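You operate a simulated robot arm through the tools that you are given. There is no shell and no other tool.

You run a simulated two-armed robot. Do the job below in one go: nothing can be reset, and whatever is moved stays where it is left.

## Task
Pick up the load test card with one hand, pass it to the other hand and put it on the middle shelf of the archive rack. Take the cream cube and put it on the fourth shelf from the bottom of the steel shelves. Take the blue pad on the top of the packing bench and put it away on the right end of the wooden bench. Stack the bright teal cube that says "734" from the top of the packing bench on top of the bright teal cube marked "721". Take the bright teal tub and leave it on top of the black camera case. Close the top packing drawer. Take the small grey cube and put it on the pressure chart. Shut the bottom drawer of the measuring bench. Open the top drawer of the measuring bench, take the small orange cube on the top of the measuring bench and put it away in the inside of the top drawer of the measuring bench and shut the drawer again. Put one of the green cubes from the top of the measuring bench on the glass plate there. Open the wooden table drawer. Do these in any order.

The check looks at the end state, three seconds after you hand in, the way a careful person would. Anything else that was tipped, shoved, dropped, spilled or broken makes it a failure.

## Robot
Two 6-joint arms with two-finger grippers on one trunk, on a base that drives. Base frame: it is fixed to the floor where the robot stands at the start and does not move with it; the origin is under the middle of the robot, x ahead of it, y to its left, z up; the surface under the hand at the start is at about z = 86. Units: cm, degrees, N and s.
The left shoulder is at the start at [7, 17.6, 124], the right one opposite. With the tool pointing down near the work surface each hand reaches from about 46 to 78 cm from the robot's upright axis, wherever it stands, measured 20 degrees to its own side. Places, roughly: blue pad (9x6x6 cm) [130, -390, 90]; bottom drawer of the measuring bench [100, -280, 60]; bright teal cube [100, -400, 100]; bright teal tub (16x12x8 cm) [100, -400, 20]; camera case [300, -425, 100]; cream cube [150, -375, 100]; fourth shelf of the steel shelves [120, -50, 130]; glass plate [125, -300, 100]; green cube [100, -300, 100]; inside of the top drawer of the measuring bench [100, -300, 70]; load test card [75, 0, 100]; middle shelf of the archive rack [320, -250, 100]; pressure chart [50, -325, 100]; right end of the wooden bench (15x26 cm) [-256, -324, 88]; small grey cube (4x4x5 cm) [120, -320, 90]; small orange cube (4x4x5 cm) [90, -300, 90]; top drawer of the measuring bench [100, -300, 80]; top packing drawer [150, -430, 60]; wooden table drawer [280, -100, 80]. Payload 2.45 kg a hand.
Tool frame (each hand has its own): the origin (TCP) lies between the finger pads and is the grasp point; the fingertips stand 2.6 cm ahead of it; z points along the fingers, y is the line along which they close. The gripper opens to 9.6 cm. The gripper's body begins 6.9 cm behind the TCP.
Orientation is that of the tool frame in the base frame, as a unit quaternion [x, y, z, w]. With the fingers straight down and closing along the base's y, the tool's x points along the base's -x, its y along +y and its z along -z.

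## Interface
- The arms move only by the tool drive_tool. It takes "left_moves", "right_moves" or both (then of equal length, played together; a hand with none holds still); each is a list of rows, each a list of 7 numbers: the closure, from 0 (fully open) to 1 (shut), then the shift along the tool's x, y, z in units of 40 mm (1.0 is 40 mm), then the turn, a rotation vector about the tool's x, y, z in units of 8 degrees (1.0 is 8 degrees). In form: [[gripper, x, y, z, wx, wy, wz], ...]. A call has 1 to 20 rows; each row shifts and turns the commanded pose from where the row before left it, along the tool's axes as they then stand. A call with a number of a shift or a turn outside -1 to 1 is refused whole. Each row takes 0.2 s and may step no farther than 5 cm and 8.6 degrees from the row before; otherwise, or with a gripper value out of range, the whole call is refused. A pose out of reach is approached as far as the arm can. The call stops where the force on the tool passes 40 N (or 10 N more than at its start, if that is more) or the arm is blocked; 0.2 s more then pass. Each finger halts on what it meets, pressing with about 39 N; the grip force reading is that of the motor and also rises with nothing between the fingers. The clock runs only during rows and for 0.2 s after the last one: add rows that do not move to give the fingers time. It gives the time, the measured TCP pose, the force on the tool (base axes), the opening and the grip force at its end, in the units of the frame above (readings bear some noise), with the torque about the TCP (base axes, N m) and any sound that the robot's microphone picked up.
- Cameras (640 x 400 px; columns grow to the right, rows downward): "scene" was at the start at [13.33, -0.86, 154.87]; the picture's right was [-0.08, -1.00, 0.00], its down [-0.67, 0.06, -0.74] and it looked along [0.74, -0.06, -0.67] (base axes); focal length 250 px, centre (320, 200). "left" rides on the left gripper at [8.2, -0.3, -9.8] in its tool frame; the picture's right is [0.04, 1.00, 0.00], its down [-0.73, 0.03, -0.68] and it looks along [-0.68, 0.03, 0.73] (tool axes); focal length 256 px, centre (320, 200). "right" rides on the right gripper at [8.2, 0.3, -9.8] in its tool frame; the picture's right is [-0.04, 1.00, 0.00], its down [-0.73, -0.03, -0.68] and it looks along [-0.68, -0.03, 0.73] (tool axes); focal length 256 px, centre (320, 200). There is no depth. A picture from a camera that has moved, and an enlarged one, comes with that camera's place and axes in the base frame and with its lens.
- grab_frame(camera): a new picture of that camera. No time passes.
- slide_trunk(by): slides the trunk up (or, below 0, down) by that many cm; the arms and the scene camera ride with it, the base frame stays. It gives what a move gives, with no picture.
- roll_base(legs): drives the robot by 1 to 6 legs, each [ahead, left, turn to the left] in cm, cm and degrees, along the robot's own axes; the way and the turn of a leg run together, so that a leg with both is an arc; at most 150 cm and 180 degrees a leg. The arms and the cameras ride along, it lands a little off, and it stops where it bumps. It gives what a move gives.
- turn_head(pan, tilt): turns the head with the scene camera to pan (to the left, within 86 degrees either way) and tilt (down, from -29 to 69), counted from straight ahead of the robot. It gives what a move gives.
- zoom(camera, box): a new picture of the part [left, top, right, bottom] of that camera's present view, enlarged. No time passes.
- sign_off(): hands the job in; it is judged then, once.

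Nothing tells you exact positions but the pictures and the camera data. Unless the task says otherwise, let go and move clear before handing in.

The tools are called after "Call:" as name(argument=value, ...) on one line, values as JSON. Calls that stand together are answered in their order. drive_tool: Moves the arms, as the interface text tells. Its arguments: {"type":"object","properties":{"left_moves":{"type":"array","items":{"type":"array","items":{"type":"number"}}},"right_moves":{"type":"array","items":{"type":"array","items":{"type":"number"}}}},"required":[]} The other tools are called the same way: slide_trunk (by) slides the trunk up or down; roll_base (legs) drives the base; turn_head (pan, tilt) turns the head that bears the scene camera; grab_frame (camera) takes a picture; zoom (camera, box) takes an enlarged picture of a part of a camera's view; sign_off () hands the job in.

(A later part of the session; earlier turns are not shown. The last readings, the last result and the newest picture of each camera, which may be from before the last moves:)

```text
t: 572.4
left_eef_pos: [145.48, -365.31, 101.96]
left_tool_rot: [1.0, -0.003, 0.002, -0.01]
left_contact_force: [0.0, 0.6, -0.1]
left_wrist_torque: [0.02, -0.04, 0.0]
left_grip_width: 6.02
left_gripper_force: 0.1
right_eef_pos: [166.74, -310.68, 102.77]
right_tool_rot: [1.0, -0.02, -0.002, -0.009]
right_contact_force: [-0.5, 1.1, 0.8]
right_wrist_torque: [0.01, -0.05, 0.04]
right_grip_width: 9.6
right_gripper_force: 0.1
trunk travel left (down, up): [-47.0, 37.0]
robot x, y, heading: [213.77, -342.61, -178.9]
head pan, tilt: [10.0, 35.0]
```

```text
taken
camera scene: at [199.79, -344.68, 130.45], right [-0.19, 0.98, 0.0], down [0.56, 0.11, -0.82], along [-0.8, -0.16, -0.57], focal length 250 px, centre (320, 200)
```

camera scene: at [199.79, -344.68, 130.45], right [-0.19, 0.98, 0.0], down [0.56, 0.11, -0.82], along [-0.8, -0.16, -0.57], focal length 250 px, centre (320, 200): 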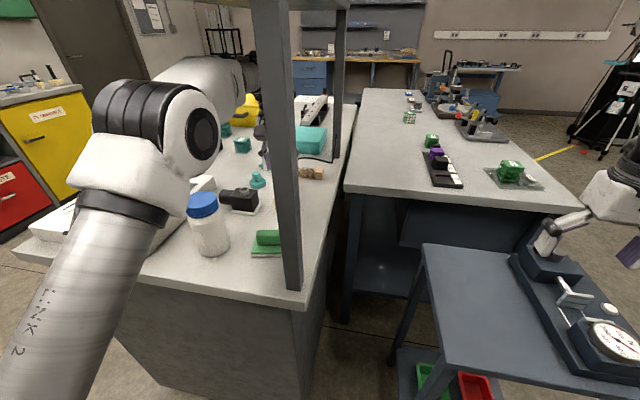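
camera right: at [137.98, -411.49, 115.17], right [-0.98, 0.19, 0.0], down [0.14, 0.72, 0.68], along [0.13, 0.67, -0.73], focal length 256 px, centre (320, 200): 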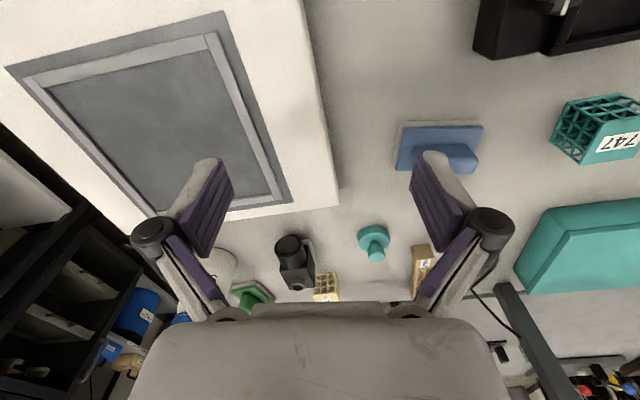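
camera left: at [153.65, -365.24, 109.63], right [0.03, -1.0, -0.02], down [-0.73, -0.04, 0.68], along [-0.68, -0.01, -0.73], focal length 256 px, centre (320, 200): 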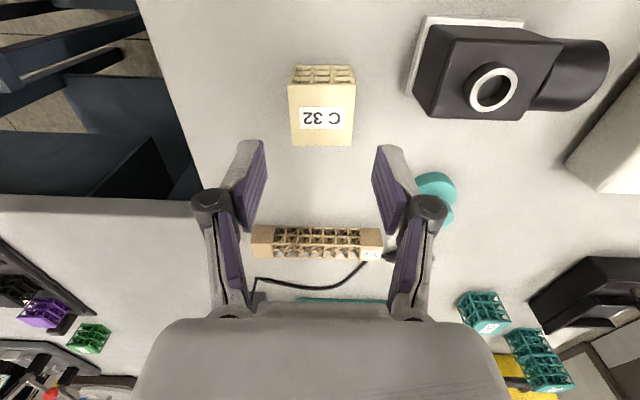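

Call:
drive_tool(left_moves=[[0.375, 0, 0, 0.6, 0, 0, 0], [0.375, 0, 0, 0.6, 0, 0, 0]])

Call:
slide_trunk(by=4.5)

Call:
drive_tool(left_moves=[[0.375, 0, 0, 0.6, 0, 0, 0], [0.375, 0, 0, 0.6, 0, 0, 0]])

Call:
slide_trunk(by=4.5)

Call:
grab_frame(camera="scene")

Call:
grab_frame(camera="left")

```text
t: 573.0
left_eef_pos: [145.51, -365.38, 97.2]
left_tool_rot: [1.0, -0.003, 0.001, -0.01]
left_contact_force: [0.3, 1.3, -0.1]
left_wrist_torque: [0.02, 0.01, 0.0]
left_grip_width: 5.98
left_gripper_force: 0.1
right_eef_pos: [166.7, -310.64, 102.9]
right_tool_rot: [1.0, -0.019, -0.004, -0.008]
right_contact_force: [-0.4, 0.3, 0.0]
right_wrist_torque: [0.0, 0.01, 0.0]
right_grip_width: 9.6
right_gripper_force: 0.1
trunk travel left (down, up): [-47.0, 37.0]
robot x, y, heading: [213.56, -342.97, -179.1]
head pan, tilt: [10.0, 35.0]
```

```text
t: 573.9
left_eef_pos: [145.49, -365.4, 101.7]
left_tool_rot: [1.0, -0.002, 0.002, -0.009]
left_contact_force: [0.0, 0.2, -0.2]
left_wrist_torque: [0.0, -0.01, -0.02]
left_grip_width: 6.0
left_gripper_force: 0.0
right_eef_pos: [166.72, -310.55, 107.28]
right_tool_rot: [1.0, -0.02, -0.003, -0.009]
right_contact_force: [1.0, 0.1, 0.7]
right_wrist_torque: [-0.02, -0.03, -0.01]
right_grip_width: 9.6
right_gripper_force: 0.1
trunk travel left (down, up): [-51.5, 32.5]
robot x, y, heading: [213.65, -342.81, -178.8]
head pan, tilt: [10.0, 35.0]
```

```text
t: 574.5
left_eef_pos: [145.38, -365.2, 96.64]
left_tool_rot: [1.0, -0.003, 0.001, -0.009]
left_contact_force: [0.0, -0.2, 0.0]
left_wrist_torque: [0.03, 0.0, -0.01]
left_grip_width: 6.0
left_gripper_force: 0.1
right_eef_pos: [166.68, -310.59, 107.2]
right_tool_rot: [1.0, -0.019, -0.002, -0.008]
right_contact_force: [0.4, -0.5, -0.3]
right_wrist_torque: [-0.01, 0.01, -0.01]
right_grip_width: 9.61
right_gripper_force: 0.1
trunk travel left (down, up): [-51.5, 32.5]
robot x, y, heading: [213.58, -342.82, -179.1]
head pan, tilt: [10.0, 35.0]
```

```text
t: 575.4
left_eef_pos: [145.46, -365.17, 101.15]
left_tool_rot: [1.0, -0.003, 0.001, -0.009]
left_contact_force: [0.2, 0.2, 0.2]
left_wrist_torque: [0.0, -0.03, -0.02]
left_grip_width: 5.95
left_gripper_force: 0.2
right_eef_pos: [166.72, -310.54, 111.69]
right_tool_rot: [1.0, -0.019, -0.003, -0.008]
right_contact_force: [-0.2, 0.3, -0.6]
right_wrist_torque: [-0.01, 0.01, -0.04]
right_grip_width: 9.6
right_gripper_force: 0.0
trunk travel left (down, up): [-56.0, 28.0]
robot x, y, heading: [213.89, -342.76, -179.2]
head pan, tilt: [10.0, 35.0]
```

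```text
taken
camera scene: at [199.79, -344.69, 139.45], right [-0.19, 0.98, 0.0], down [0.56, 0.11, -0.82], along [-0.8, -0.16, -0.57], focal length 250 px, centre (320, 200)
```

scene: 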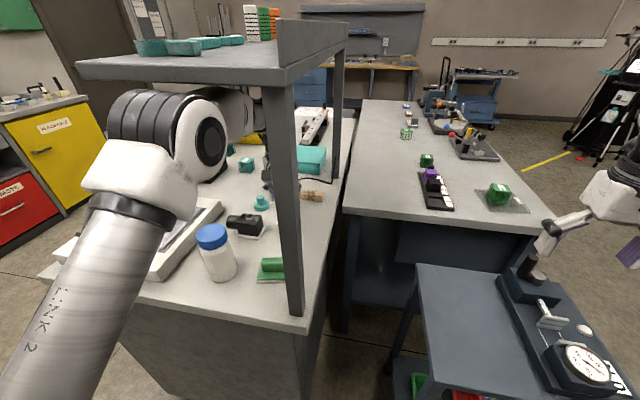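

```text
taken
camera left: at [153.6, -365.05, 111.04], right [0.03, -1.0, -0.02], down [-0.74, -0.04, 0.68], along [-0.68, -0.01, -0.74], focal length 256 px, centre (320, 200)
```

left: 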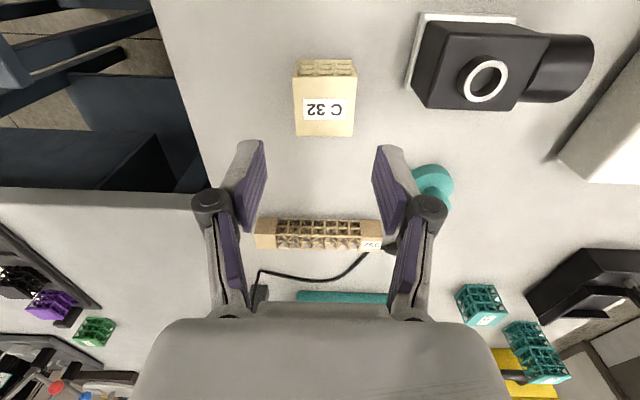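

Elbow now has clearance both to the bottle below and the shelf above. Descend onto the cube and grip.

Call:
drive_tool(left_moves=[[0.375, -0.08, 0.03, 0.8, 0, 0, 0], [0.375, 0, 0, 0.85, 0, 0, 0], [0.375, 0, 0, 0.85, 0, 0, 0], [0.375, 0, 0, 0, 0, 0, 0]])

Call:
grab_frame(camera="left")

Call:
grab_frame(camera="scene")

```text
t: 576.4
left_eef_pos: [145.22, -365.1, 91.15]
left_tool_rot: [1.0, -0.002, 0.001, -0.01]
left_contact_force: [0.0, -0.2, -0.1]
left_wrist_torque: [-0.02, 0.01, 0.0]
left_grip_width: 6.03
left_gripper_force: 0.1
right_eef_pos: [166.82, -310.55, 111.79]
right_tool_rot: [1.0, -0.019, -0.003, -0.009]
right_contact_force: [-0.4, -0.1, 0.3]
right_wrist_torque: [0.0, 0.05, 0.01]
right_grip_width: 9.59
right_gripper_force: 0.1
trunk travel left (down, up): [-56.0, 28.0]
robot x, y, heading: [213.59, -343.0, -179.4]
head pan, tilt: [10.0, 35.0]
```

```text
taken
camera left: at [153.35, -365.03, 100.93], right [0.03, -1.0, -0.02], down [-0.73, -0.04, 0.68], along [-0.68, -0.01, -0.74], focal length 256 px, centre (320, 200)
```

left: 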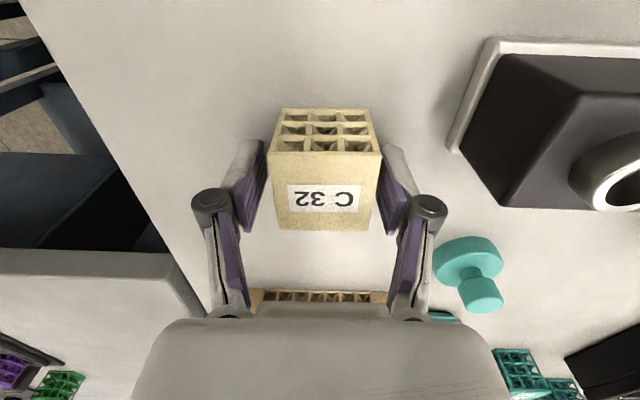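

```text
taken
camera scene: at [199.89, -344.68, 139.46], right [-0.19, 0.98, 0.0], down [0.56, 0.11, -0.82], along [-0.8, -0.16, -0.57], focal length 250 px, centre (320, 200)
```

scene: 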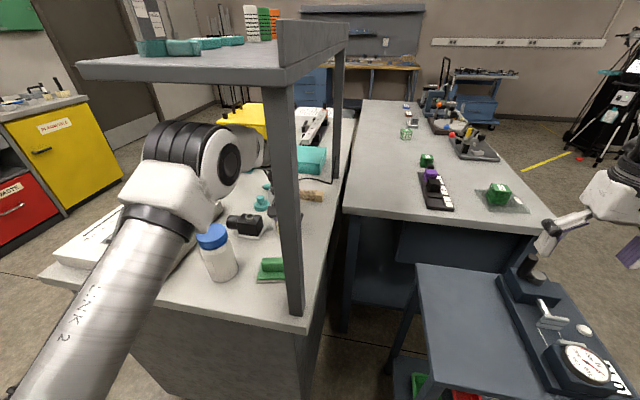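

Call:
drive_tool(left_moves=[[1, 0, 0, 0, 0, 0, 0], [1, 0, 0, 0, 0, 0, 0], [1, 0, 0, 0, 0, 0, 0]])

Call:
drive_tool(left_moves=[[1, 0, 0, -0.4, 0, 0, 0], [1, 0, 0, -0.7, 0, 0, 0], [1, 0, 0, -0.7, 0, 0, 0], [1, 0, 0, -0.7, 0, 0, 0]])

Call:
grab_frame(camera="left")

Call:
grab_frame(camera="scene")

```text
t: 577.2
left_eef_pos: [145.11, -365.14, 91.03]
left_tool_rot: [1.0, -0.003, 0.001, -0.01]
left_contact_force: [-0.8, -0.1, 2.5]
left_wrist_torque: [-0.06, 0.02, -0.03]
left_grip_width: 4.39
left_gripper_force: 38.9
right_eef_pos: [166.78, -310.57, 111.87]
right_tool_rot: [1.0, -0.019, -0.003, -0.008]
right_contact_force: [0.2, 0.6, -0.2]
right_wrist_torque: [0.02, 0.03, 0.02]
right_grip_width: 9.6
right_gripper_force: 0.2
trunk travel left (down, up): [-56.0, 28.0]
robot x, y, heading: [213.25, -342.75, -178.9]
head pan, tilt: [10.0, 35.0]
```

```text
t: 578.2
left_eef_pos: [145.22, -365.27, 101.2]
left_tool_rot: [1.0, -0.002, 0.0, -0.01]
left_contact_force: [0.2, 0.2, -0.1]
left_wrist_torque: [0.01, 0.02, -0.03]
left_grip_width: 4.36
left_gripper_force: 38.9
right_eef_pos: [166.74, -310.59, 111.73]
right_tool_rot: [1.0, -0.018, -0.003, -0.009]
right_contact_force: [0.8, -0.9, 0.9]
right_wrist_torque: [0.0, 0.02, 0.03]
right_grip_width: 9.58
right_gripper_force: 0.1
trunk travel left (down, up): [-56.0, 28.0]
robot x, y, heading: [213.49, -342.6, -179.1]
head pan, tilt: [10.0, 35.0]
```

```text
taken
camera left: at [153.34, -365.17, 111.06], right [0.03, -1.0, -0.02], down [-0.73, -0.04, 0.68], along [-0.68, -0.01, -0.74], focal length 256 px, centre (320, 200)
```

left: 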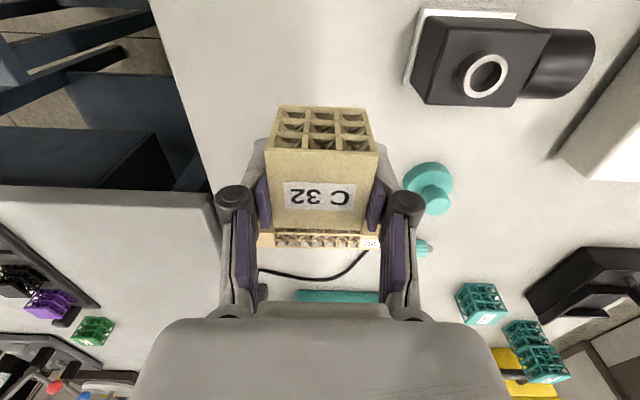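

```text
taken
camera scene: at [199.91, -344.67, 139.46], right [-0.19, 0.98, 0.0], down [0.56, 0.11, -0.82], along [-0.8, -0.16, -0.57], focal length 250 px, centre (320, 200)
```

scene: 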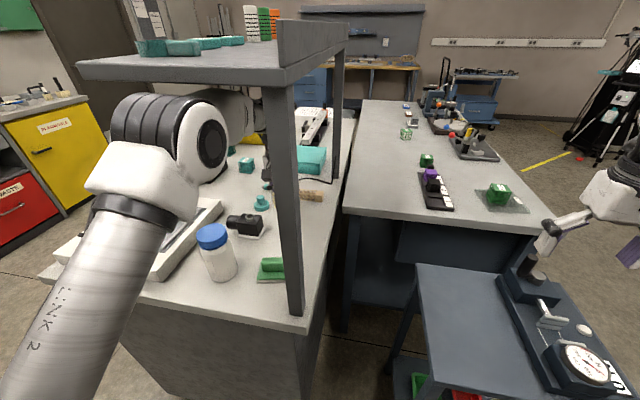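

Cream cube gripped and lifted. Back straight out east with the base.

Call:
roll_base(legs=[[-12, 0, 0]])

Call:
grab_frame(camera="scene")

Call:
roll_base(legs=[[-12, 0, 0]])

Call:
grab_frame(camera="scene")

```text
t: 579.4
left_eef_pos: [156.93, -365.13, 101.06]
left_tool_rot: [1.0, -0.002, 0.001, -0.01]
left_contact_force: [0.2, -0.8, 0.2]
left_wrist_torque: [0.0, -0.02, -0.02]
left_grip_width: 4.38
left_gripper_force: 38.5
right_eef_pos: [178.48, -310.46, 111.75]
right_tool_rot: [1.0, -0.019, -0.003, -0.009]
right_contact_force: [0.0, 0.2, -0.3]
right_wrist_torque: [0.02, 0.03, 0.01]
right_grip_width: 9.6
right_gripper_force: 0.1
trunk travel left (down, up): [-56.0, 28.0]
robot x, y, heading: [225.64, -342.77, -178.9]
head pan, tilt: [10.0, 35.0]
```

```text
taken
camera scene: at [211.67, -344.51, 139.44], right [-0.19, 0.98, 0.0], down [0.56, 0.11, -0.82], along [-0.8, -0.16, -0.57], focal length 250 px, centre (320, 200)
```

scene: 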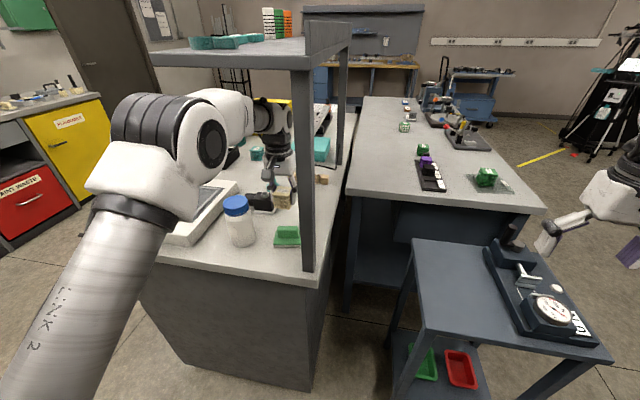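

```text
t: 580.6
left_eef_pos: [169.06, -364.76, 101.12]
left_tool_rot: [1.0, -0.003, 0.001, -0.01]
left_contact_force: [0.1, -0.3, 0.4]
left_wrist_torque: [-0.01, 0.0, -0.01]
left_grip_width: 4.39
left_gripper_force: 38.7
right_eef_pos: [190.63, -310.09, 111.8]
right_tool_rot: [1.0, -0.02, -0.004, -0.009]
right_contact_force: [-0.9, 0.3, -0.2]
right_wrist_torque: [0.02, 0.0, -0.01]
right_grip_width: 9.58
right_gripper_force: 0.1
trunk travel left (down, up): [-56.0, 28.0]
robot x, y, heading: [237.78, -342.4, -179.0]
head pan, tilt: [10.0, 35.0]
```

```text
taken
camera scene: at [223.75, -344.28, 139.45], right [-0.19, 0.98, 0.0], down [0.56, 0.11, -0.82], along [-0.8, -0.15, -0.57], focal length 250 px, centre (320, 200)
```

scene: 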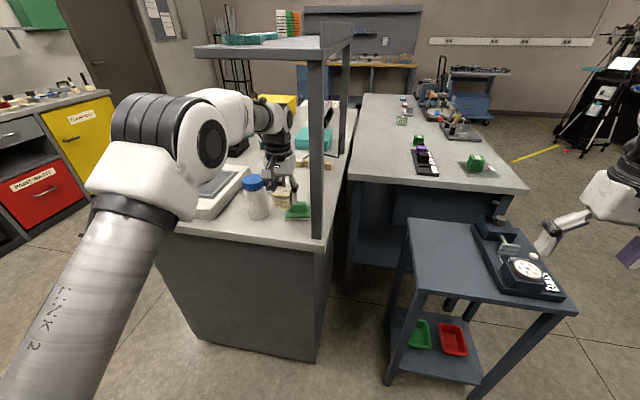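

Call:
drive_tool(left_moves=[[1, 0.7, 0, 0, 0, 0, 0], [1, 0.8, 0, 0, 0, 0, 0], [1, 0.8, 0, 0, 0, 0, 0], [1, 0.8, 0, 0, 0, 0, 0], [1, 0.8, 0, 0, 0, 0, 0]])

Call:
grab_frame(camera="scene")

```text
t: 581.8
left_eef_pos: [184.89, -365.0, 101.37]
left_tool_rot: [1.0, -0.003, 0.001, -0.01]
left_contact_force: [0.2, 0.0, -1.2]
left_wrist_torque: [0.01, 0.02, 0.04]
left_grip_width: 4.39
left_gripper_force: 38.6
right_eef_pos: [190.82, -310.1, 111.81]
right_tool_rot: [1.0, -0.02, -0.005, -0.009]
right_contact_force: [0.8, -1.4, 0.3]
right_wrist_torque: [-0.01, 0.0, -0.04]
right_grip_width: 9.57
right_gripper_force: 0.0
trunk travel left (down, up): [-56.0, 28.0]
robot x, y, heading: [237.36, -342.3, -179.2]
head pan, tilt: [10.0, 35.0]
```

```text
taken
camera scene: at [223.94, -344.26, 139.47], right [-0.19, 0.98, 0.0], down [0.56, 0.11, -0.82], along [-0.81, -0.15, -0.57], focal length 250 px, centre (320, 200)
```

scene: 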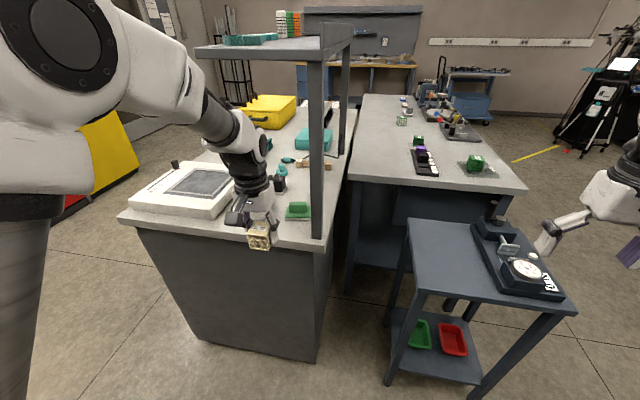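

Cube secured and clear of the bench. Travel north to the steel shelves: strafe along the aisle, then move west.

Call:
roll_base(legs=[[0, -150, -1], [40, 0, 0]])

Call:
turn_head(pan=-30, tilt=15)

Call:
grab_frame(camera="scene")

Call:
turn_head(pan=45, tilt=30)

Call:
grab_frame(camera="scene")

```text
t: 591.5
left_eef_pos: [142.68, -210.99, 101.35]
left_tool_rot: [1.0, -0.013, 0.001, -0.01]
left_contact_force: [0.3, 0.0, -0.7]
left_wrist_torque: [0.0, 0.02, 0.06]
left_grip_width: 4.39
left_gripper_force: 39.0
right_eef_pos: [149.62, -155.97, 111.93]
right_tool_rot: [1.0, -0.029, -0.002, -0.009]
right_contact_force: [-0.6, 0.0, 0.1]
right_wrist_torque: [0.01, 0.0, 0.01]
right_grip_width: 9.58
right_gripper_force: 0.0
trunk travel left (down, up): [-56.0, 28.0]
robot x, y, heading: [195.96, -189.18, 179.8]
head pan, tilt: [10.0, 35.0]
```

```text
t: 592.6
left_eef_pos: [142.5, -210.82, 101.36]
left_tool_rot: [1.0, -0.014, 0.001, -0.01]
left_contact_force: [-0.9, 0.7, -0.8]
left_wrist_torque: [0.03, 0.01, 0.01]
left_grip_width: 4.36
left_gripper_force: 39.8
right_eef_pos: [149.58, -156.08, 111.74]
right_tool_rot: [1.0, -0.029, -0.003, -0.009]
right_contact_force: [-0.1, -0.2, 0.3]
right_wrist_torque: [0.0, 0.01, -0.01]
right_grip_width: 9.61
right_gripper_force: 0.1
trunk travel left (down, up): [-56.0, 28.0]
robot x, y, heading: [195.93, -189.31, 179.9]
head pan, tilt: [-30.0, 15.0]
```

```text
taken
camera scene: at [182.63, -184.64, 142.65], right [0.5, 0.86, 0.0], down [0.22, -0.13, -0.97], along [-0.83, 0.49, -0.26], focal length 250 px, centre (320, 200)
```

scene: 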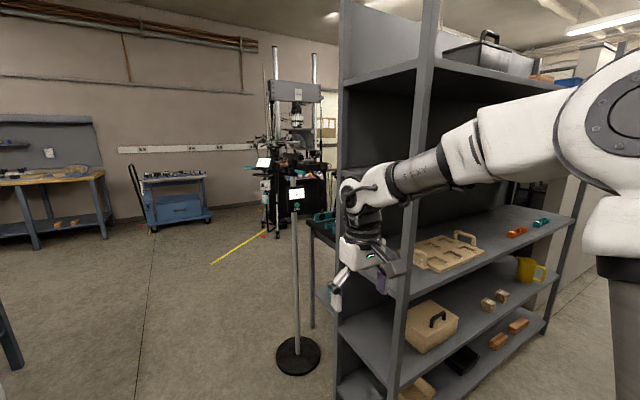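

```text
t: 594.1
left_eef_pos: [142.7, -210.81, 101.26]
left_tool_rot: [1.0, -0.013, 0.001, -0.009]
left_contact_force: [0.7, 0.2, -0.8]
left_wrist_torque: [0.01, -0.02, 0.01]
left_grip_width: 4.37
left_gripper_force: 39.2
right_eef_pos: [149.58, -156.09, 111.88]
right_tool_rot: [1.0, -0.029, -0.003, -0.008]
right_contact_force: [0.8, -0.9, -0.7]
right_wrist_torque: [0.03, 0.03, -0.01]
right_grip_width: 9.61
right_gripper_force: 0.0
trunk travel left (down, up): [-56.0, 28.0]
robot x, y, heading: [195.83, -188.95, 180.1]
head pan, tilt: [45.0, 30.0]
```

```text
taken
camera scene: at [184.29, -195.7, 140.23], right [-0.7, 0.71, 0.0], down [0.36, 0.35, -0.87], along [-0.62, -0.61, -0.5], focal length 250 px, centre (320, 200)
```

scene: 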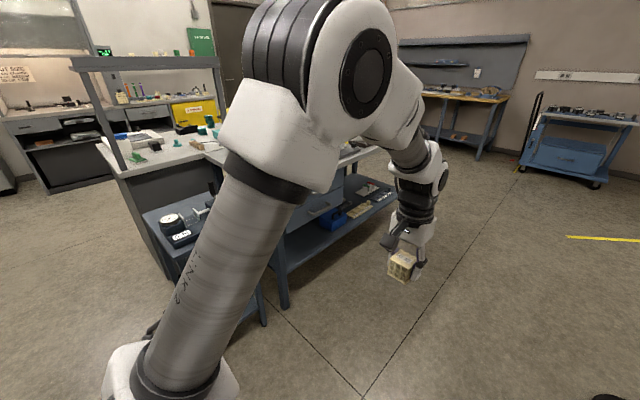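

Call:
roll_base(legs=[[0, -108, 0]])

Call:
slide_trunk(by=20)

Call:
turn_head(pan=0, tilt=25)

Call:
grab_frame(camera="scene")

Call:
grab_frame(camera="left")

```text
t: 599.6
left_eef_pos: [143.26, -102.36, 101.38]
left_tool_rot: [1.0, -0.018, 0.001, -0.009]
left_contact_force: [-0.7, 0.1, 0.7]
left_wrist_torque: [0.03, -0.02, 0.01]
left_grip_width: 4.41
left_gripper_force: 39.0
right_eef_pos: [150.91, -47.61, 111.7]
right_tool_rot: [0.999, -0.035, -0.003, -0.009]
right_contact_force: [-0.2, -0.2, -0.3]
right_wrist_torque: [0.0, -0.01, 0.03]
right_grip_width: 9.61
right_gripper_force: 0.0
trunk travel left (down, up): [-56.0, 28.0]
robot x, y, heading: [196.95, -81.16, 179.2]
head pan, tilt: [45.0, 30.0]
```

```text
t: 601.8
left_eef_pos: [143.49, -102.33, 121.33]
left_tool_rot: [1.0, -0.019, 0.001, -0.01]
left_contact_force: [0.5, -0.2, -0.2]
left_wrist_torque: [0.01, 0.02, 0.0]
left_grip_width: 4.38
left_gripper_force: 39.2
right_eef_pos: [150.99, -47.54, 131.75]
right_tool_rot: [0.999, -0.035, -0.003, -0.009]
right_contact_force: [-0.1, -0.5, -0.8]
right_wrist_torque: [-0.07, 0.01, 0.01]
right_grip_width: 9.63
right_gripper_force: 0.1
trunk travel left (down, up): [-76.0, 8.0]
robot x, y, heading: [196.64, -81.09, 179.3]
head pan, tilt: [45.0, 30.0]
```

```text
t: 602.9
left_eef_pos: [143.43, -102.26, 121.27]
left_tool_rot: [1.0, -0.018, 0.0, -0.01]
left_contact_force: [0.5, -0.4, 0.1]
left_wrist_torque: [0.02, -0.02, -0.01]
left_grip_width: 4.4
left_gripper_force: 38.9
right_eef_pos: [150.9, -47.53, 131.74]
right_tool_rot: [0.999, -0.035, -0.003, -0.009]
right_contact_force: [0.2, -0.2, -0.4]
right_wrist_torque: [0.02, -0.02, 0.0]
right_grip_width: 9.58
right_gripper_force: 0.1
trunk travel left (down, up): [-76.0, 8.0]
robot x, y, heading: [196.66, -81.21, 179.1]
head pan, tilt: [0.0, 25.0]
```

```text
taken
camera scene: at [182.49, -81.15, 161.03], right [0.01, 1.0, 0.0], down [0.42, -0.01, -0.91], along [-0.91, 0.01, -0.42], focal length 250 px, centre (320, 200)
```

scene: 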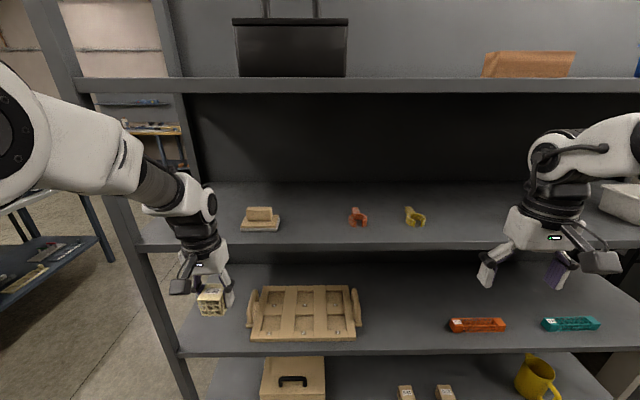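

```text
taken
camera left: at [151.55, -102.44, 131.17], right [0.0, -1.0, -0.02], down [-0.74, -0.02, 0.68], along [-0.68, 0.01, -0.74], focal length 256 px, centre (320, 200)
```

left: 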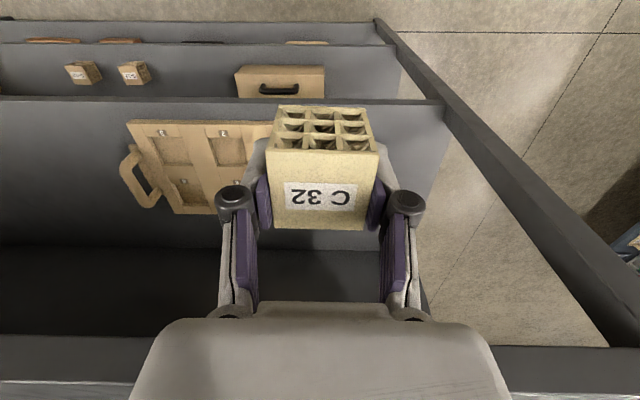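

The fourth shelf (z ≈ 126) holds a tan block, an orange and a yellow tool, and a bowl further right; there's a big free stretch around y ≈ −33. I'll move there, raise the hand and pitch it slightly.

Call:
roll_base(legs=[[0, -68, 0]])

Call:
drive_tool(left_moves=[[1, 0, 0, -0.8, 0, 0, 0], [1, 0, 0, -0.8, 0, 0, 0], [1, 0, 0, -0.8, 0, 0, 0], [1, 0, 0, -0.8, 0, 0, 0], [1, 0, 0, 0, 0, -1, 0], [1, 0, 0, 0, 0, -1, 0], [1, 0, 0, 0, 0, -0.5, 0]])

Call:
grab_frame(camera="scene")

Call:
grab_frame(camera="left")

```text
t: 606.7
left_eef_pos: [144.47, -33.39, 121.23]
left_tool_rot: [1.0, -0.018, 0.0, -0.01]
left_contact_force: [0.4, 0.6, -0.7]
left_wrist_torque: [0.01, -0.02, -0.04]
left_grip_width: 4.39
left_gripper_force: 38.8
right_eef_pos: [152.02, 21.29, 131.88]
right_tool_rot: [0.999, -0.034, -0.004, -0.009]
right_contact_force: [0.3, -0.5, 0.2]
right_wrist_torque: [0.01, 0.0, 0.02]
right_grip_width: 9.62
right_gripper_force: 0.1
trunk travel left (down, up): [-76.0, 8.0]
robot x, y, heading: [197.97, -11.85, 178.9]
head pan, tilt: [0.0, 25.0]
```

```text
t: 608.3
left_eef_pos: [143.95, -33.45, 133.99]
left_tool_rot: [0.985, -0.017, -0.172, -0.014]
left_contact_force: [-0.2, 0.1, -0.3]
left_wrist_torque: [-0.01, 0.01, 0.0]
left_grip_width: 4.36
left_gripper_force: 39.2
left hand out of reach, approached as far as the arm can: row 7
right_eef_pos: [152.1, 21.56, 131.77]
right_tool_rot: [0.999, -0.035, -0.003, -0.009]
right_contact_force: [0.5, -0.4, -0.2]
right_wrist_torque: [-0.01, -0.01, -0.01]
right_grip_width: 9.59
right_gripper_force: 0.1
trunk travel left (down, up): [-76.0, 8.0]
robot x, y, heading: [197.64, -12.16, 179.2]
head pan, tilt: [0.0, 25.0]
```

```text
taken
camera scene: at [183.47, -12.15, 161.02], right [0.02, 1.0, 0.0], down [0.42, -0.01, -0.91], along [-0.91, 0.01, -0.42], focal length 250 px, centre (320, 200)
```

scene: 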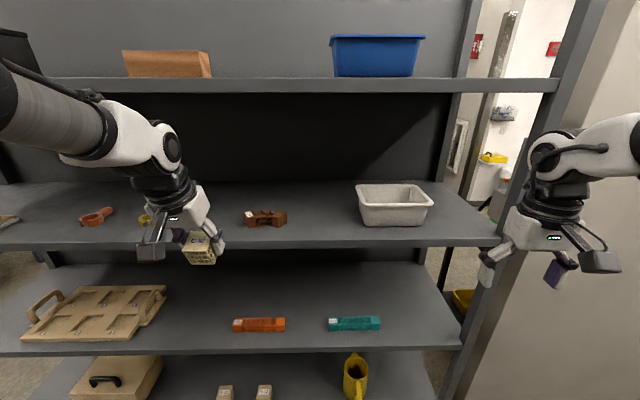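

```text
taken
camera left: at [155.11, -33.72, 140.46], right [0.0, -1.0, -0.03], down [-0.46, -0.03, 0.89], along [-0.89, 0.01, -0.46], focal length 256 px, centre (320, 200)
```

left: 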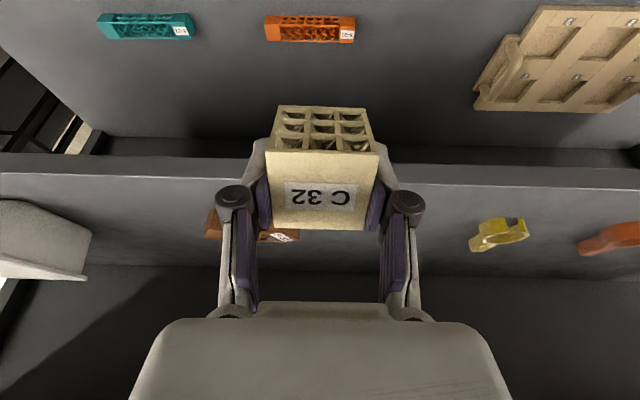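

Call:
roll_base(legs=[[3, 10.6, 0]])

Call:
drive_tool(left_moves=[[1, -0.75, 0, 0.25, 0, 0, 0], [1, -0.75, 0, 0.25, 0, 0, 0], [1, -0.75, 0, 0.25, 0, 0, 0]])

Call:
grab_frame(camera="scene")

Call:
grab_frame(camera="left")

```text
t: 609.5
left_eef_pos: [140.99, -43.8, 134.19]
left_tool_rot: [0.985, -0.017, -0.173, -0.012]
left_contact_force: [0.3, 0.4, -0.7]
left_wrist_torque: [-0.03, 0.01, 0.02]
left_grip_width: 4.37
left_gripper_force: 38.5
right_eef_pos: [148.98, 11.2, 131.75]
right_tool_rot: [0.999, -0.036, -0.003, -0.008]
right_contact_force: [-0.1, 0.8, -0.3]
right_wrist_torque: [-0.01, 0.03, -0.01]
right_grip_width: 9.58
right_gripper_force: 0.1
trunk travel left (down, up): [-76.0, 8.0]
robot x, y, heading: [194.91, -22.91, 178.9]
head pan, tilt: [0.0, 25.0]
```

```text
t: 610.3
left_eef_pos: [131.1, -43.7, 134.07]
left_tool_rot: [0.985, -0.017, -0.171, -0.014]
left_contact_force: [-0.6, -0.7, -0.6]
left_wrist_torque: [0.02, -0.02, -0.04]
left_grip_width: 4.39
left_gripper_force: 38.9
right_eef_pos: [148.62, 10.73, 131.86]
right_tool_rot: [0.999, -0.036, -0.003, -0.01]
right_contact_force: [-1.0, -0.7, -0.6]
right_wrist_torque: [0.01, -0.01, 0.0]
right_grip_width: 9.6
right_gripper_force: 0.2
trunk travel left (down, up): [-76.0, 8.0]
robot x, y, heading: [194.38, -22.59, 179.2]
head pan, tilt: [0.0, 25.0]
```

```text
taken
camera scene: at [180.12, -22.92, 161.01], right [0.02, 1.0, 0.0], down [0.42, -0.01, -0.91], along [-0.91, 0.02, -0.42], focal length 250 px, centre (320, 200)
```

scene: 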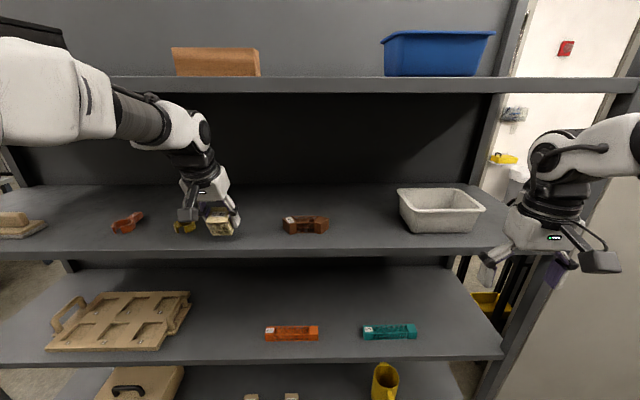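

```text
taken
camera left: at [142.16, -43.98, 140.63], right [0.0, -1.0, -0.03], down [-0.46, -0.03, 0.89], along [-0.89, 0.02, -0.46], focal length 256 px, centre (320, 200)
```

left: 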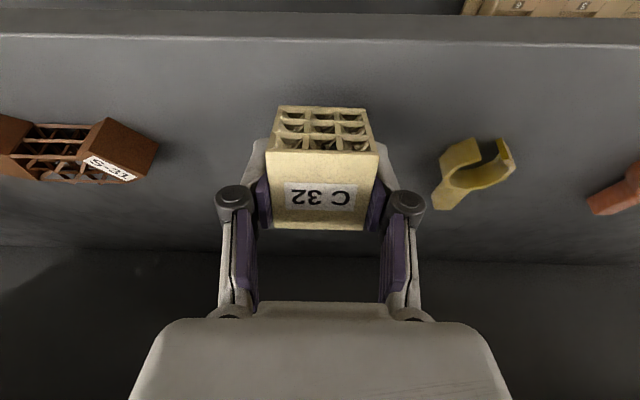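

Call:
drive_tool(left_moves=[[1, -0.75, 0, 0.26, 0, 0, 0], [1, -0.75, 0, 0.26, 0, 0, 0], [1, -0.75, 0, 0.26, 0, 0, 0], [1, 0, 0, 0, 0, 0, 0]])

Call:
grab_frame(camera="scene")

Call:
grab_frame(camera="left")

```text
t: 611.3
left_eef_pos: [122.02, -43.14, 134.34]
left_tool_rot: [0.985, -0.017, -0.173, -0.012]
left_contact_force: [1.4, 0.8, -0.2]
left_wrist_torque: [0.02, 0.03, 0.01]
left_grip_width: 4.4
left_gripper_force: 39.0
right_eef_pos: [148.94, 10.96, 131.72]
right_tool_rot: [0.999, -0.035, -0.003, -0.009]
right_contact_force: [0.2, 0.5, 0.4]
right_wrist_torque: [-0.01, 0.02, 0.0]
right_grip_width: 9.61
right_gripper_force: 0.1
trunk travel left (down, up): [-76.0, 8.0]
robot x, y, heading: [194.48, -22.79, 178.9]
head pan, tilt: [0.0, 25.0]
```

```text
taken
camera scene: at [180.45, -22.65, 161.04], right [0.02, 1.0, 0.0], down [0.42, -0.01, -0.91], along [-0.91, 0.01, -0.42], focal length 250 px, centre (320, 200)
```

scene: 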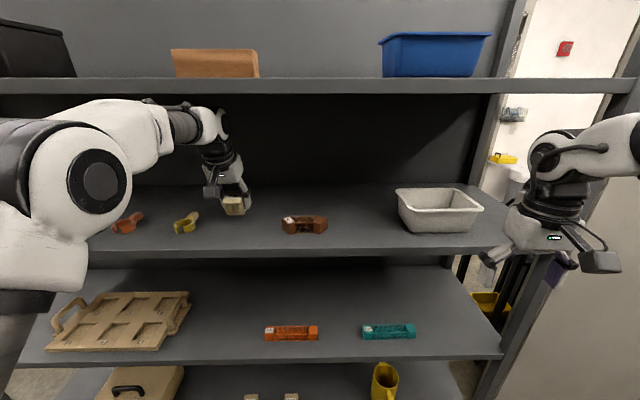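

```text
taken
camera left: at [133.04, -43.36, 140.82], right [0.0, -1.0, -0.03], down [-0.46, -0.03, 0.89], along [-0.89, 0.02, -0.46], focal length 256 px, centre (320, 200)
```

left: 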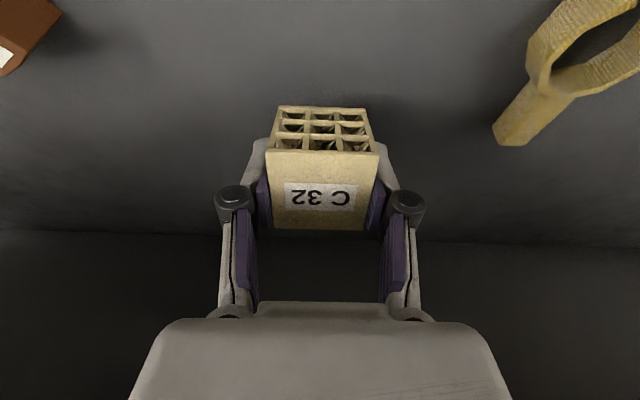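

Call:
drive_tool(left_moves=[[1, 0.1, 0, 0.28, 0, 0, 0], [1, 0.1, 0, 0.28, 0, 0, 0], [1, 0.05, 0, 0.14, 0, 0, 0], [1, 0, 0, 0, 0, 0, 0]])

Call:
drive_tool(left_moves=[[1, 0.025, 0, 0.07, 0, 0, 0], [1, 0.025, 0, 0.07, 0, 0, 0], [1, 0.025, 0, 0.07, 0, 0, 0], [1, 0, 0, 0, 0, 0, 0]])

Call:
zoom(camera="scene", box=[140, 120, 340, 270])

```text
t: 612.3
left_eef_pos: [121.95, -43.15, 131.89]
left_tool_rot: [0.984, -0.017, -0.177, -0.012]
left_contact_force: [-9.4, -2.4, 30.6]
left_wrist_torque: [-0.48, -0.1, -0.14]
left_grip_width: 4.42
left_gripper_force: 39.1
right_eef_pos: [149.21, 10.98, 131.85]
right_tool_rot: [0.999, -0.036, -0.004, -0.008]
right_contact_force: [0.0, 0.3, 0.2]
right_wrist_torque: [0.02, 0.01, -0.02]
right_grip_width: 9.58
right_gripper_force: 0.0
trunk travel left (down, up): [-76.0, 8.0]
robot x, y, heading: [194.9, -22.81, 179.0]
head pan, tilt: [0.0, 25.0]
```

```text
t: 613.3
left_eef_pos: [122.25, -43.02, 130.82]
left_tool_rot: [0.984, -0.018, -0.176, -0.013]
left_contact_force: [-8.4, -2.2, 34.6]
left_wrist_torque: [-0.58, -0.17, -0.15]
left_grip_width: 4.4
left_gripper_force: 39.2
right_eef_pos: [149.27, 11.06, 131.92]
right_tool_rot: [0.999, -0.036, -0.004, -0.008]
right_contact_force: [0.5, 0.3, -0.1]
right_wrist_torque: [0.04, -0.02, -0.01]
right_grip_width: 9.59
right_gripper_force: 0.0
trunk travel left (down, up): [-76.0, 8.0]
robot x, y, heading: [194.67, -22.74, 179.2]
head pan, tilt: [0.0, 25.0]
```

```text
2.67 times, centred on (240, 195) of scene
camera zoom: at [180.76, -22.53, 161.08], right [0.02, 1.0, 0.0], down [0.42, -0.01, -0.91], along [-0.91, 0.01, -0.42], focal length 667 px, centre (533, 213)
```

zoom: 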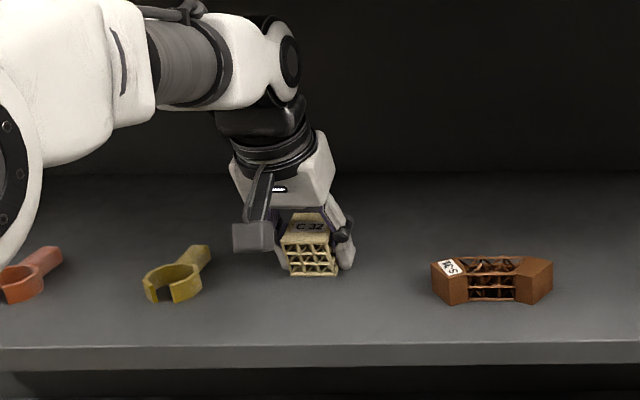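

Contact made with the shelf. Ease off slightly, open, then withdraw up and back.

Call:
drive_tool(left_moves=[[1, -0.02, 0, -0.06, 0, 0, 0], [0.8, 0, 0, 0, 0, 0, 0], [0.45, 0, 0, 0, 0, 0, 0], [0.35, 0, 0, 0, 0, 0, 0], [0.35, 0, 0, 0, 0, 0, 0]])

Call:
zoom(camera="scene", box=[140, 120, 340, 270])

Call:
grab_frame(camera="left")

```text
t: 614.5
left_eef_pos: [122.0, -43.14, 130.64]
left_tool_rot: [0.985, -0.018, -0.171, -0.012]
left_contact_force: [0.5, -0.7, -0.3]
left_wrist_torque: [0.01, 0.01, 0.0]
left_grip_width: 6.24
left_gripper_force: 0.0
right_eef_pos: [148.91, 10.92, 131.75]
right_tool_rot: [0.999, -0.036, -0.003, -0.008]
right_contact_force: [0.6, 0.1, 0.0]
right_wrist_torque: [0.04, -0.01, 0.01]
right_grip_width: 9.59
right_gripper_force: 0.0
trunk travel left (down, up): [-76.0, 8.0]
robot x, y, heading: [194.59, -23.02, 179.0]
head pan, tilt: [0.0, 25.0]
```

```text
2.67 times, centred on (240, 195) of scene
camera zoom: at [180.36, -22.65, 161.02], right [0.02, 1.0, 0.0], down [0.42, -0.01, -0.91], along [-0.91, 0.01, -0.42], focal length 667 px, centre (533, 213)
```

zoom: 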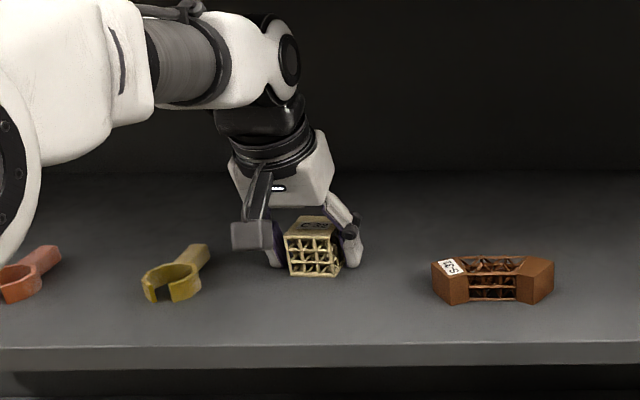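

```text
taken
camera left: at [132.93, -43.4, 137.15], right [0.0, -1.0, -0.03], down [-0.46, -0.03, 0.89], along [-0.89, 0.02, -0.46], focal length 256 px, centre (320, 200)
```

left: 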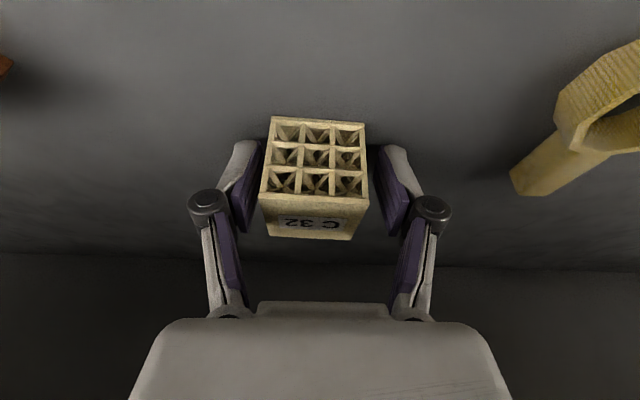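

The cube settled flat on the fourth shelf. Lift a hair and back straight out.

Call:
drive_tool(left_moves=[[0.35, -0.04, 0, -0.12, 0, 0, 0], [0.3, -0.04, 0, -0.12, 0, 0, 0]])

Call:
roll_base(legs=[[-12, 0, 0]])

Call:
zoom(camera="scene", box=[140, 120, 340, 270])

Call:
grab_frame(camera="left")

```text
t: 615.1
left_eef_pos: [121.96, -43.23, 131.73]
left_tool_rot: [0.985, -0.017, -0.172, -0.012]
left_contact_force: [-0.4, -0.4, -0.2]
left_wrist_torque: [0.0, -0.01, 0.04]
left_grip_width: 6.72
left_gripper_force: 0.1
right_eef_pos: [148.84, 11.03, 131.84]
right_tool_rot: [0.999, -0.035, -0.002, -0.009]
right_contact_force: [-0.8, -0.1, 0.8]
right_wrist_torque: [-0.01, -0.03, -0.01]
right_grip_width: 9.59
right_gripper_force: 0.0
trunk travel left (down, up): [-76.0, 8.0]
robot x, y, heading: [194.72, -22.79, 179.0]
head pan, tilt: [0.0, 25.0]
```

```text
t: 616.3
left_eef_pos: [133.57, -43.4, 131.51]
left_tool_rot: [0.985, -0.017, -0.171, -0.013]
left_contact_force: [-0.5, -0.4, -0.3]
left_wrist_torque: [-0.02, 0.03, 0.0]
left_grip_width: 6.73
left_gripper_force: 0.1
right_eef_pos: [160.61, 10.77, 131.68]
right_tool_rot: [0.999, -0.037, -0.002, -0.009]
right_contact_force: [-0.8, 0.6, 0.4]
right_wrist_torque: [0.01, -0.02, 0.03]
right_grip_width: 9.63
right_gripper_force: 0.0
trunk travel left (down, up): [-76.0, 8.0]
robot x, y, heading: [206.57, -22.86, 179.1]
head pan, tilt: [0.0, 25.0]
```

```text
2.67 times, centred on (240, 195) of scene
camera zoom: at [191.94, -22.87, 161.0], right [0.02, 1.0, 0.0], down [0.42, -0.01, -0.91], along [-0.91, 0.02, -0.42], focal length 667 px, centre (533, 213)
```

zoom: 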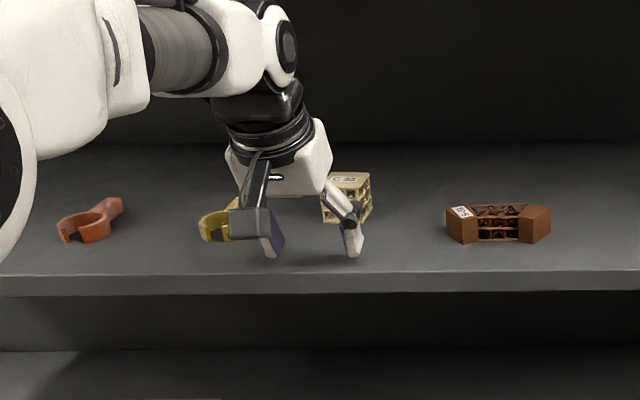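

```text
taken
camera left: at [144.56, -43.6, 138.07], right [0.0, -1.0, -0.03], down [-0.46, -0.03, 0.89], along [-0.89, 0.02, -0.46], focal length 256 px, centre (320, 200)
```

left: 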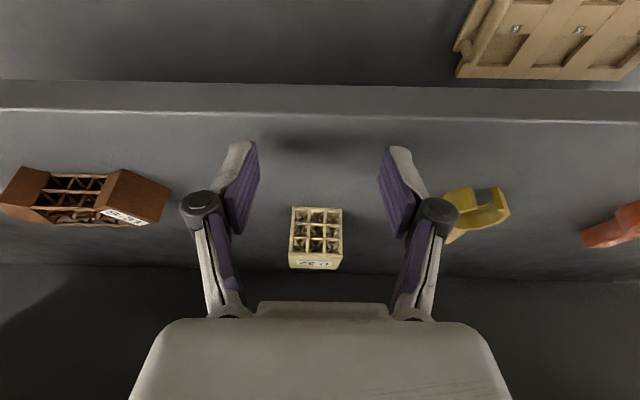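

Cube placed cleanly. Now back out fully, retract the arm, and then make a verification tour.

Call:
roll_base(legs=[[-10, 0, 0]])

Call:
drive_tool(left_moves=[[0.3, 0, 0, 0, 0, 1, 0], [0.3, 0, 0, 0, 0, 1, 0], [0.3, 0, 0, 0, 0, 0.45, 0], [0.3, 0.8, 0, 0, 0, 0, 0], [0.3, 0.8, 0, 0, 0, 0, 0], [0.3, 0.8, 0, 0, 0, 0, 0], [0.3, 0.8, 0, 0, 0, 0, 0], [0.3, 0.8, 0, 0, 0, 0, 0], [0.3, 0.8, 0, 0, 0, 0, 0]])

Call:
grab_frame(camera="scene")

Call:
turn_head(pan=86, tilt=35)

Call:
grab_frame(camera="scene")

```text
t: 617.5
left_eef_pos: [143.39, -43.64, 131.4]
left_tool_rot: [0.985, -0.017, -0.169, -0.014]
left_contact_force: [-0.3, -0.3, 0.7]
left_wrist_torque: [-0.01, -0.04, -0.01]
left_grip_width: 6.68
left_gripper_force: 0.0
right_eef_pos: [170.35, 10.56, 131.67]
right_tool_rot: [0.999, -0.036, -0.002, -0.01]
right_contact_force: [-0.2, 0.1, 0.1]
right_wrist_torque: [0.01, -0.03, 0.03]
right_grip_width: 9.56
right_gripper_force: 0.0
trunk travel left (down, up): [-76.0, 8.0]
robot x, y, heading: [216.33, -23.08, 178.9]
head pan, tilt: [0.0, 25.0]
```

```text
t: 619.5
left_eef_pos: [164.71, -44.63, 131.21]
left_tool_rot: [1.0, -0.02, -0.003, -0.01]
left_contact_force: [1.0, 1.2, 1.2]
left_wrist_torque: [0.0, 0.02, 0.0]
left_grip_width: 6.74
left_gripper_force: 0.1
left hand out of reach, approached as far as the arm can: row 3
right_eef_pos: [171.01, 10.53, 131.91]
right_tool_rot: [0.999, -0.036, -0.004, -0.009]
right_contact_force: [0.4, 0.3, 0.2]
right_wrist_torque: [-0.02, 0.02, 0.0]
right_grip_width: 9.6
right_gripper_force: 0.1
trunk travel left (down, up): [-76.0, 8.0]
robot x, y, heading: [216.73, -22.96, 179.4]
head pan, tilt: [0.0, 25.0]
```

```text
taken
camera scene: at [202.52, -23.09, 161.05], right [0.02, 1.0, 0.0], down [0.42, -0.01, -0.91], along [-0.91, 0.01, -0.42], focal length 250 px, centre (320, 200)
```

scene: 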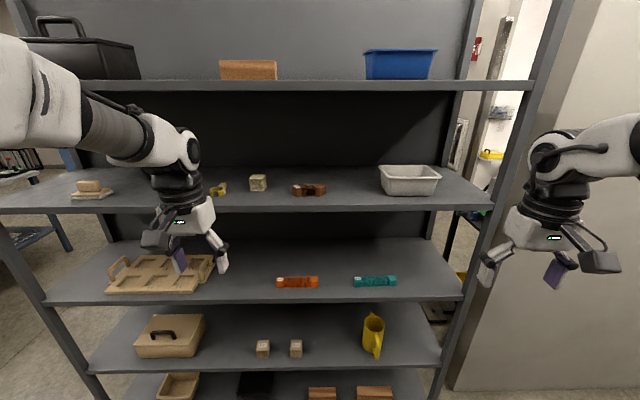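

```text
t: 621.1
left_eef_pos: [164.49, -44.58, 131.03]
left_tool_rot: [1.0, -0.019, -0.002, -0.01]
left_contact_force: [0.2, 1.2, -0.2]
left_wrist_torque: [0.02, 0.01, 0.0]
left_grip_width: 6.73
left_gripper_force: 0.1
right_eef_pos: [170.65, 10.65, 131.66]
right_tool_rot: [0.999, -0.036, -0.004, -0.009]
right_contact_force: [-0.5, -0.1, -0.3]
right_wrist_torque: [-0.05, -0.04, 0.0]
right_grip_width: 9.62
right_gripper_force: 0.1
trunk travel left (down, up): [-76.0, 8.0]
robot x, y, heading: [216.3, -23.15, 179.1]
head pan, tilt: [85.9, 35.0]
```

```text
taken
camera scene: at [210.67, -31.98, 159.45], right [-1.0, 0.09, 0.0], down [0.05, 0.57, -0.82], along [-0.07, -0.82, -0.57], focal length 250 px, centre (320, 200)
```

scene: 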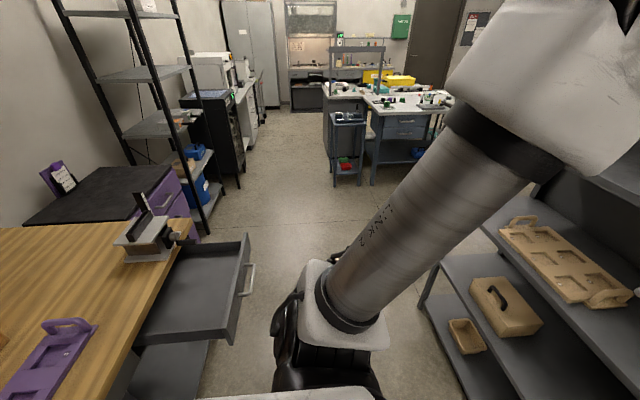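

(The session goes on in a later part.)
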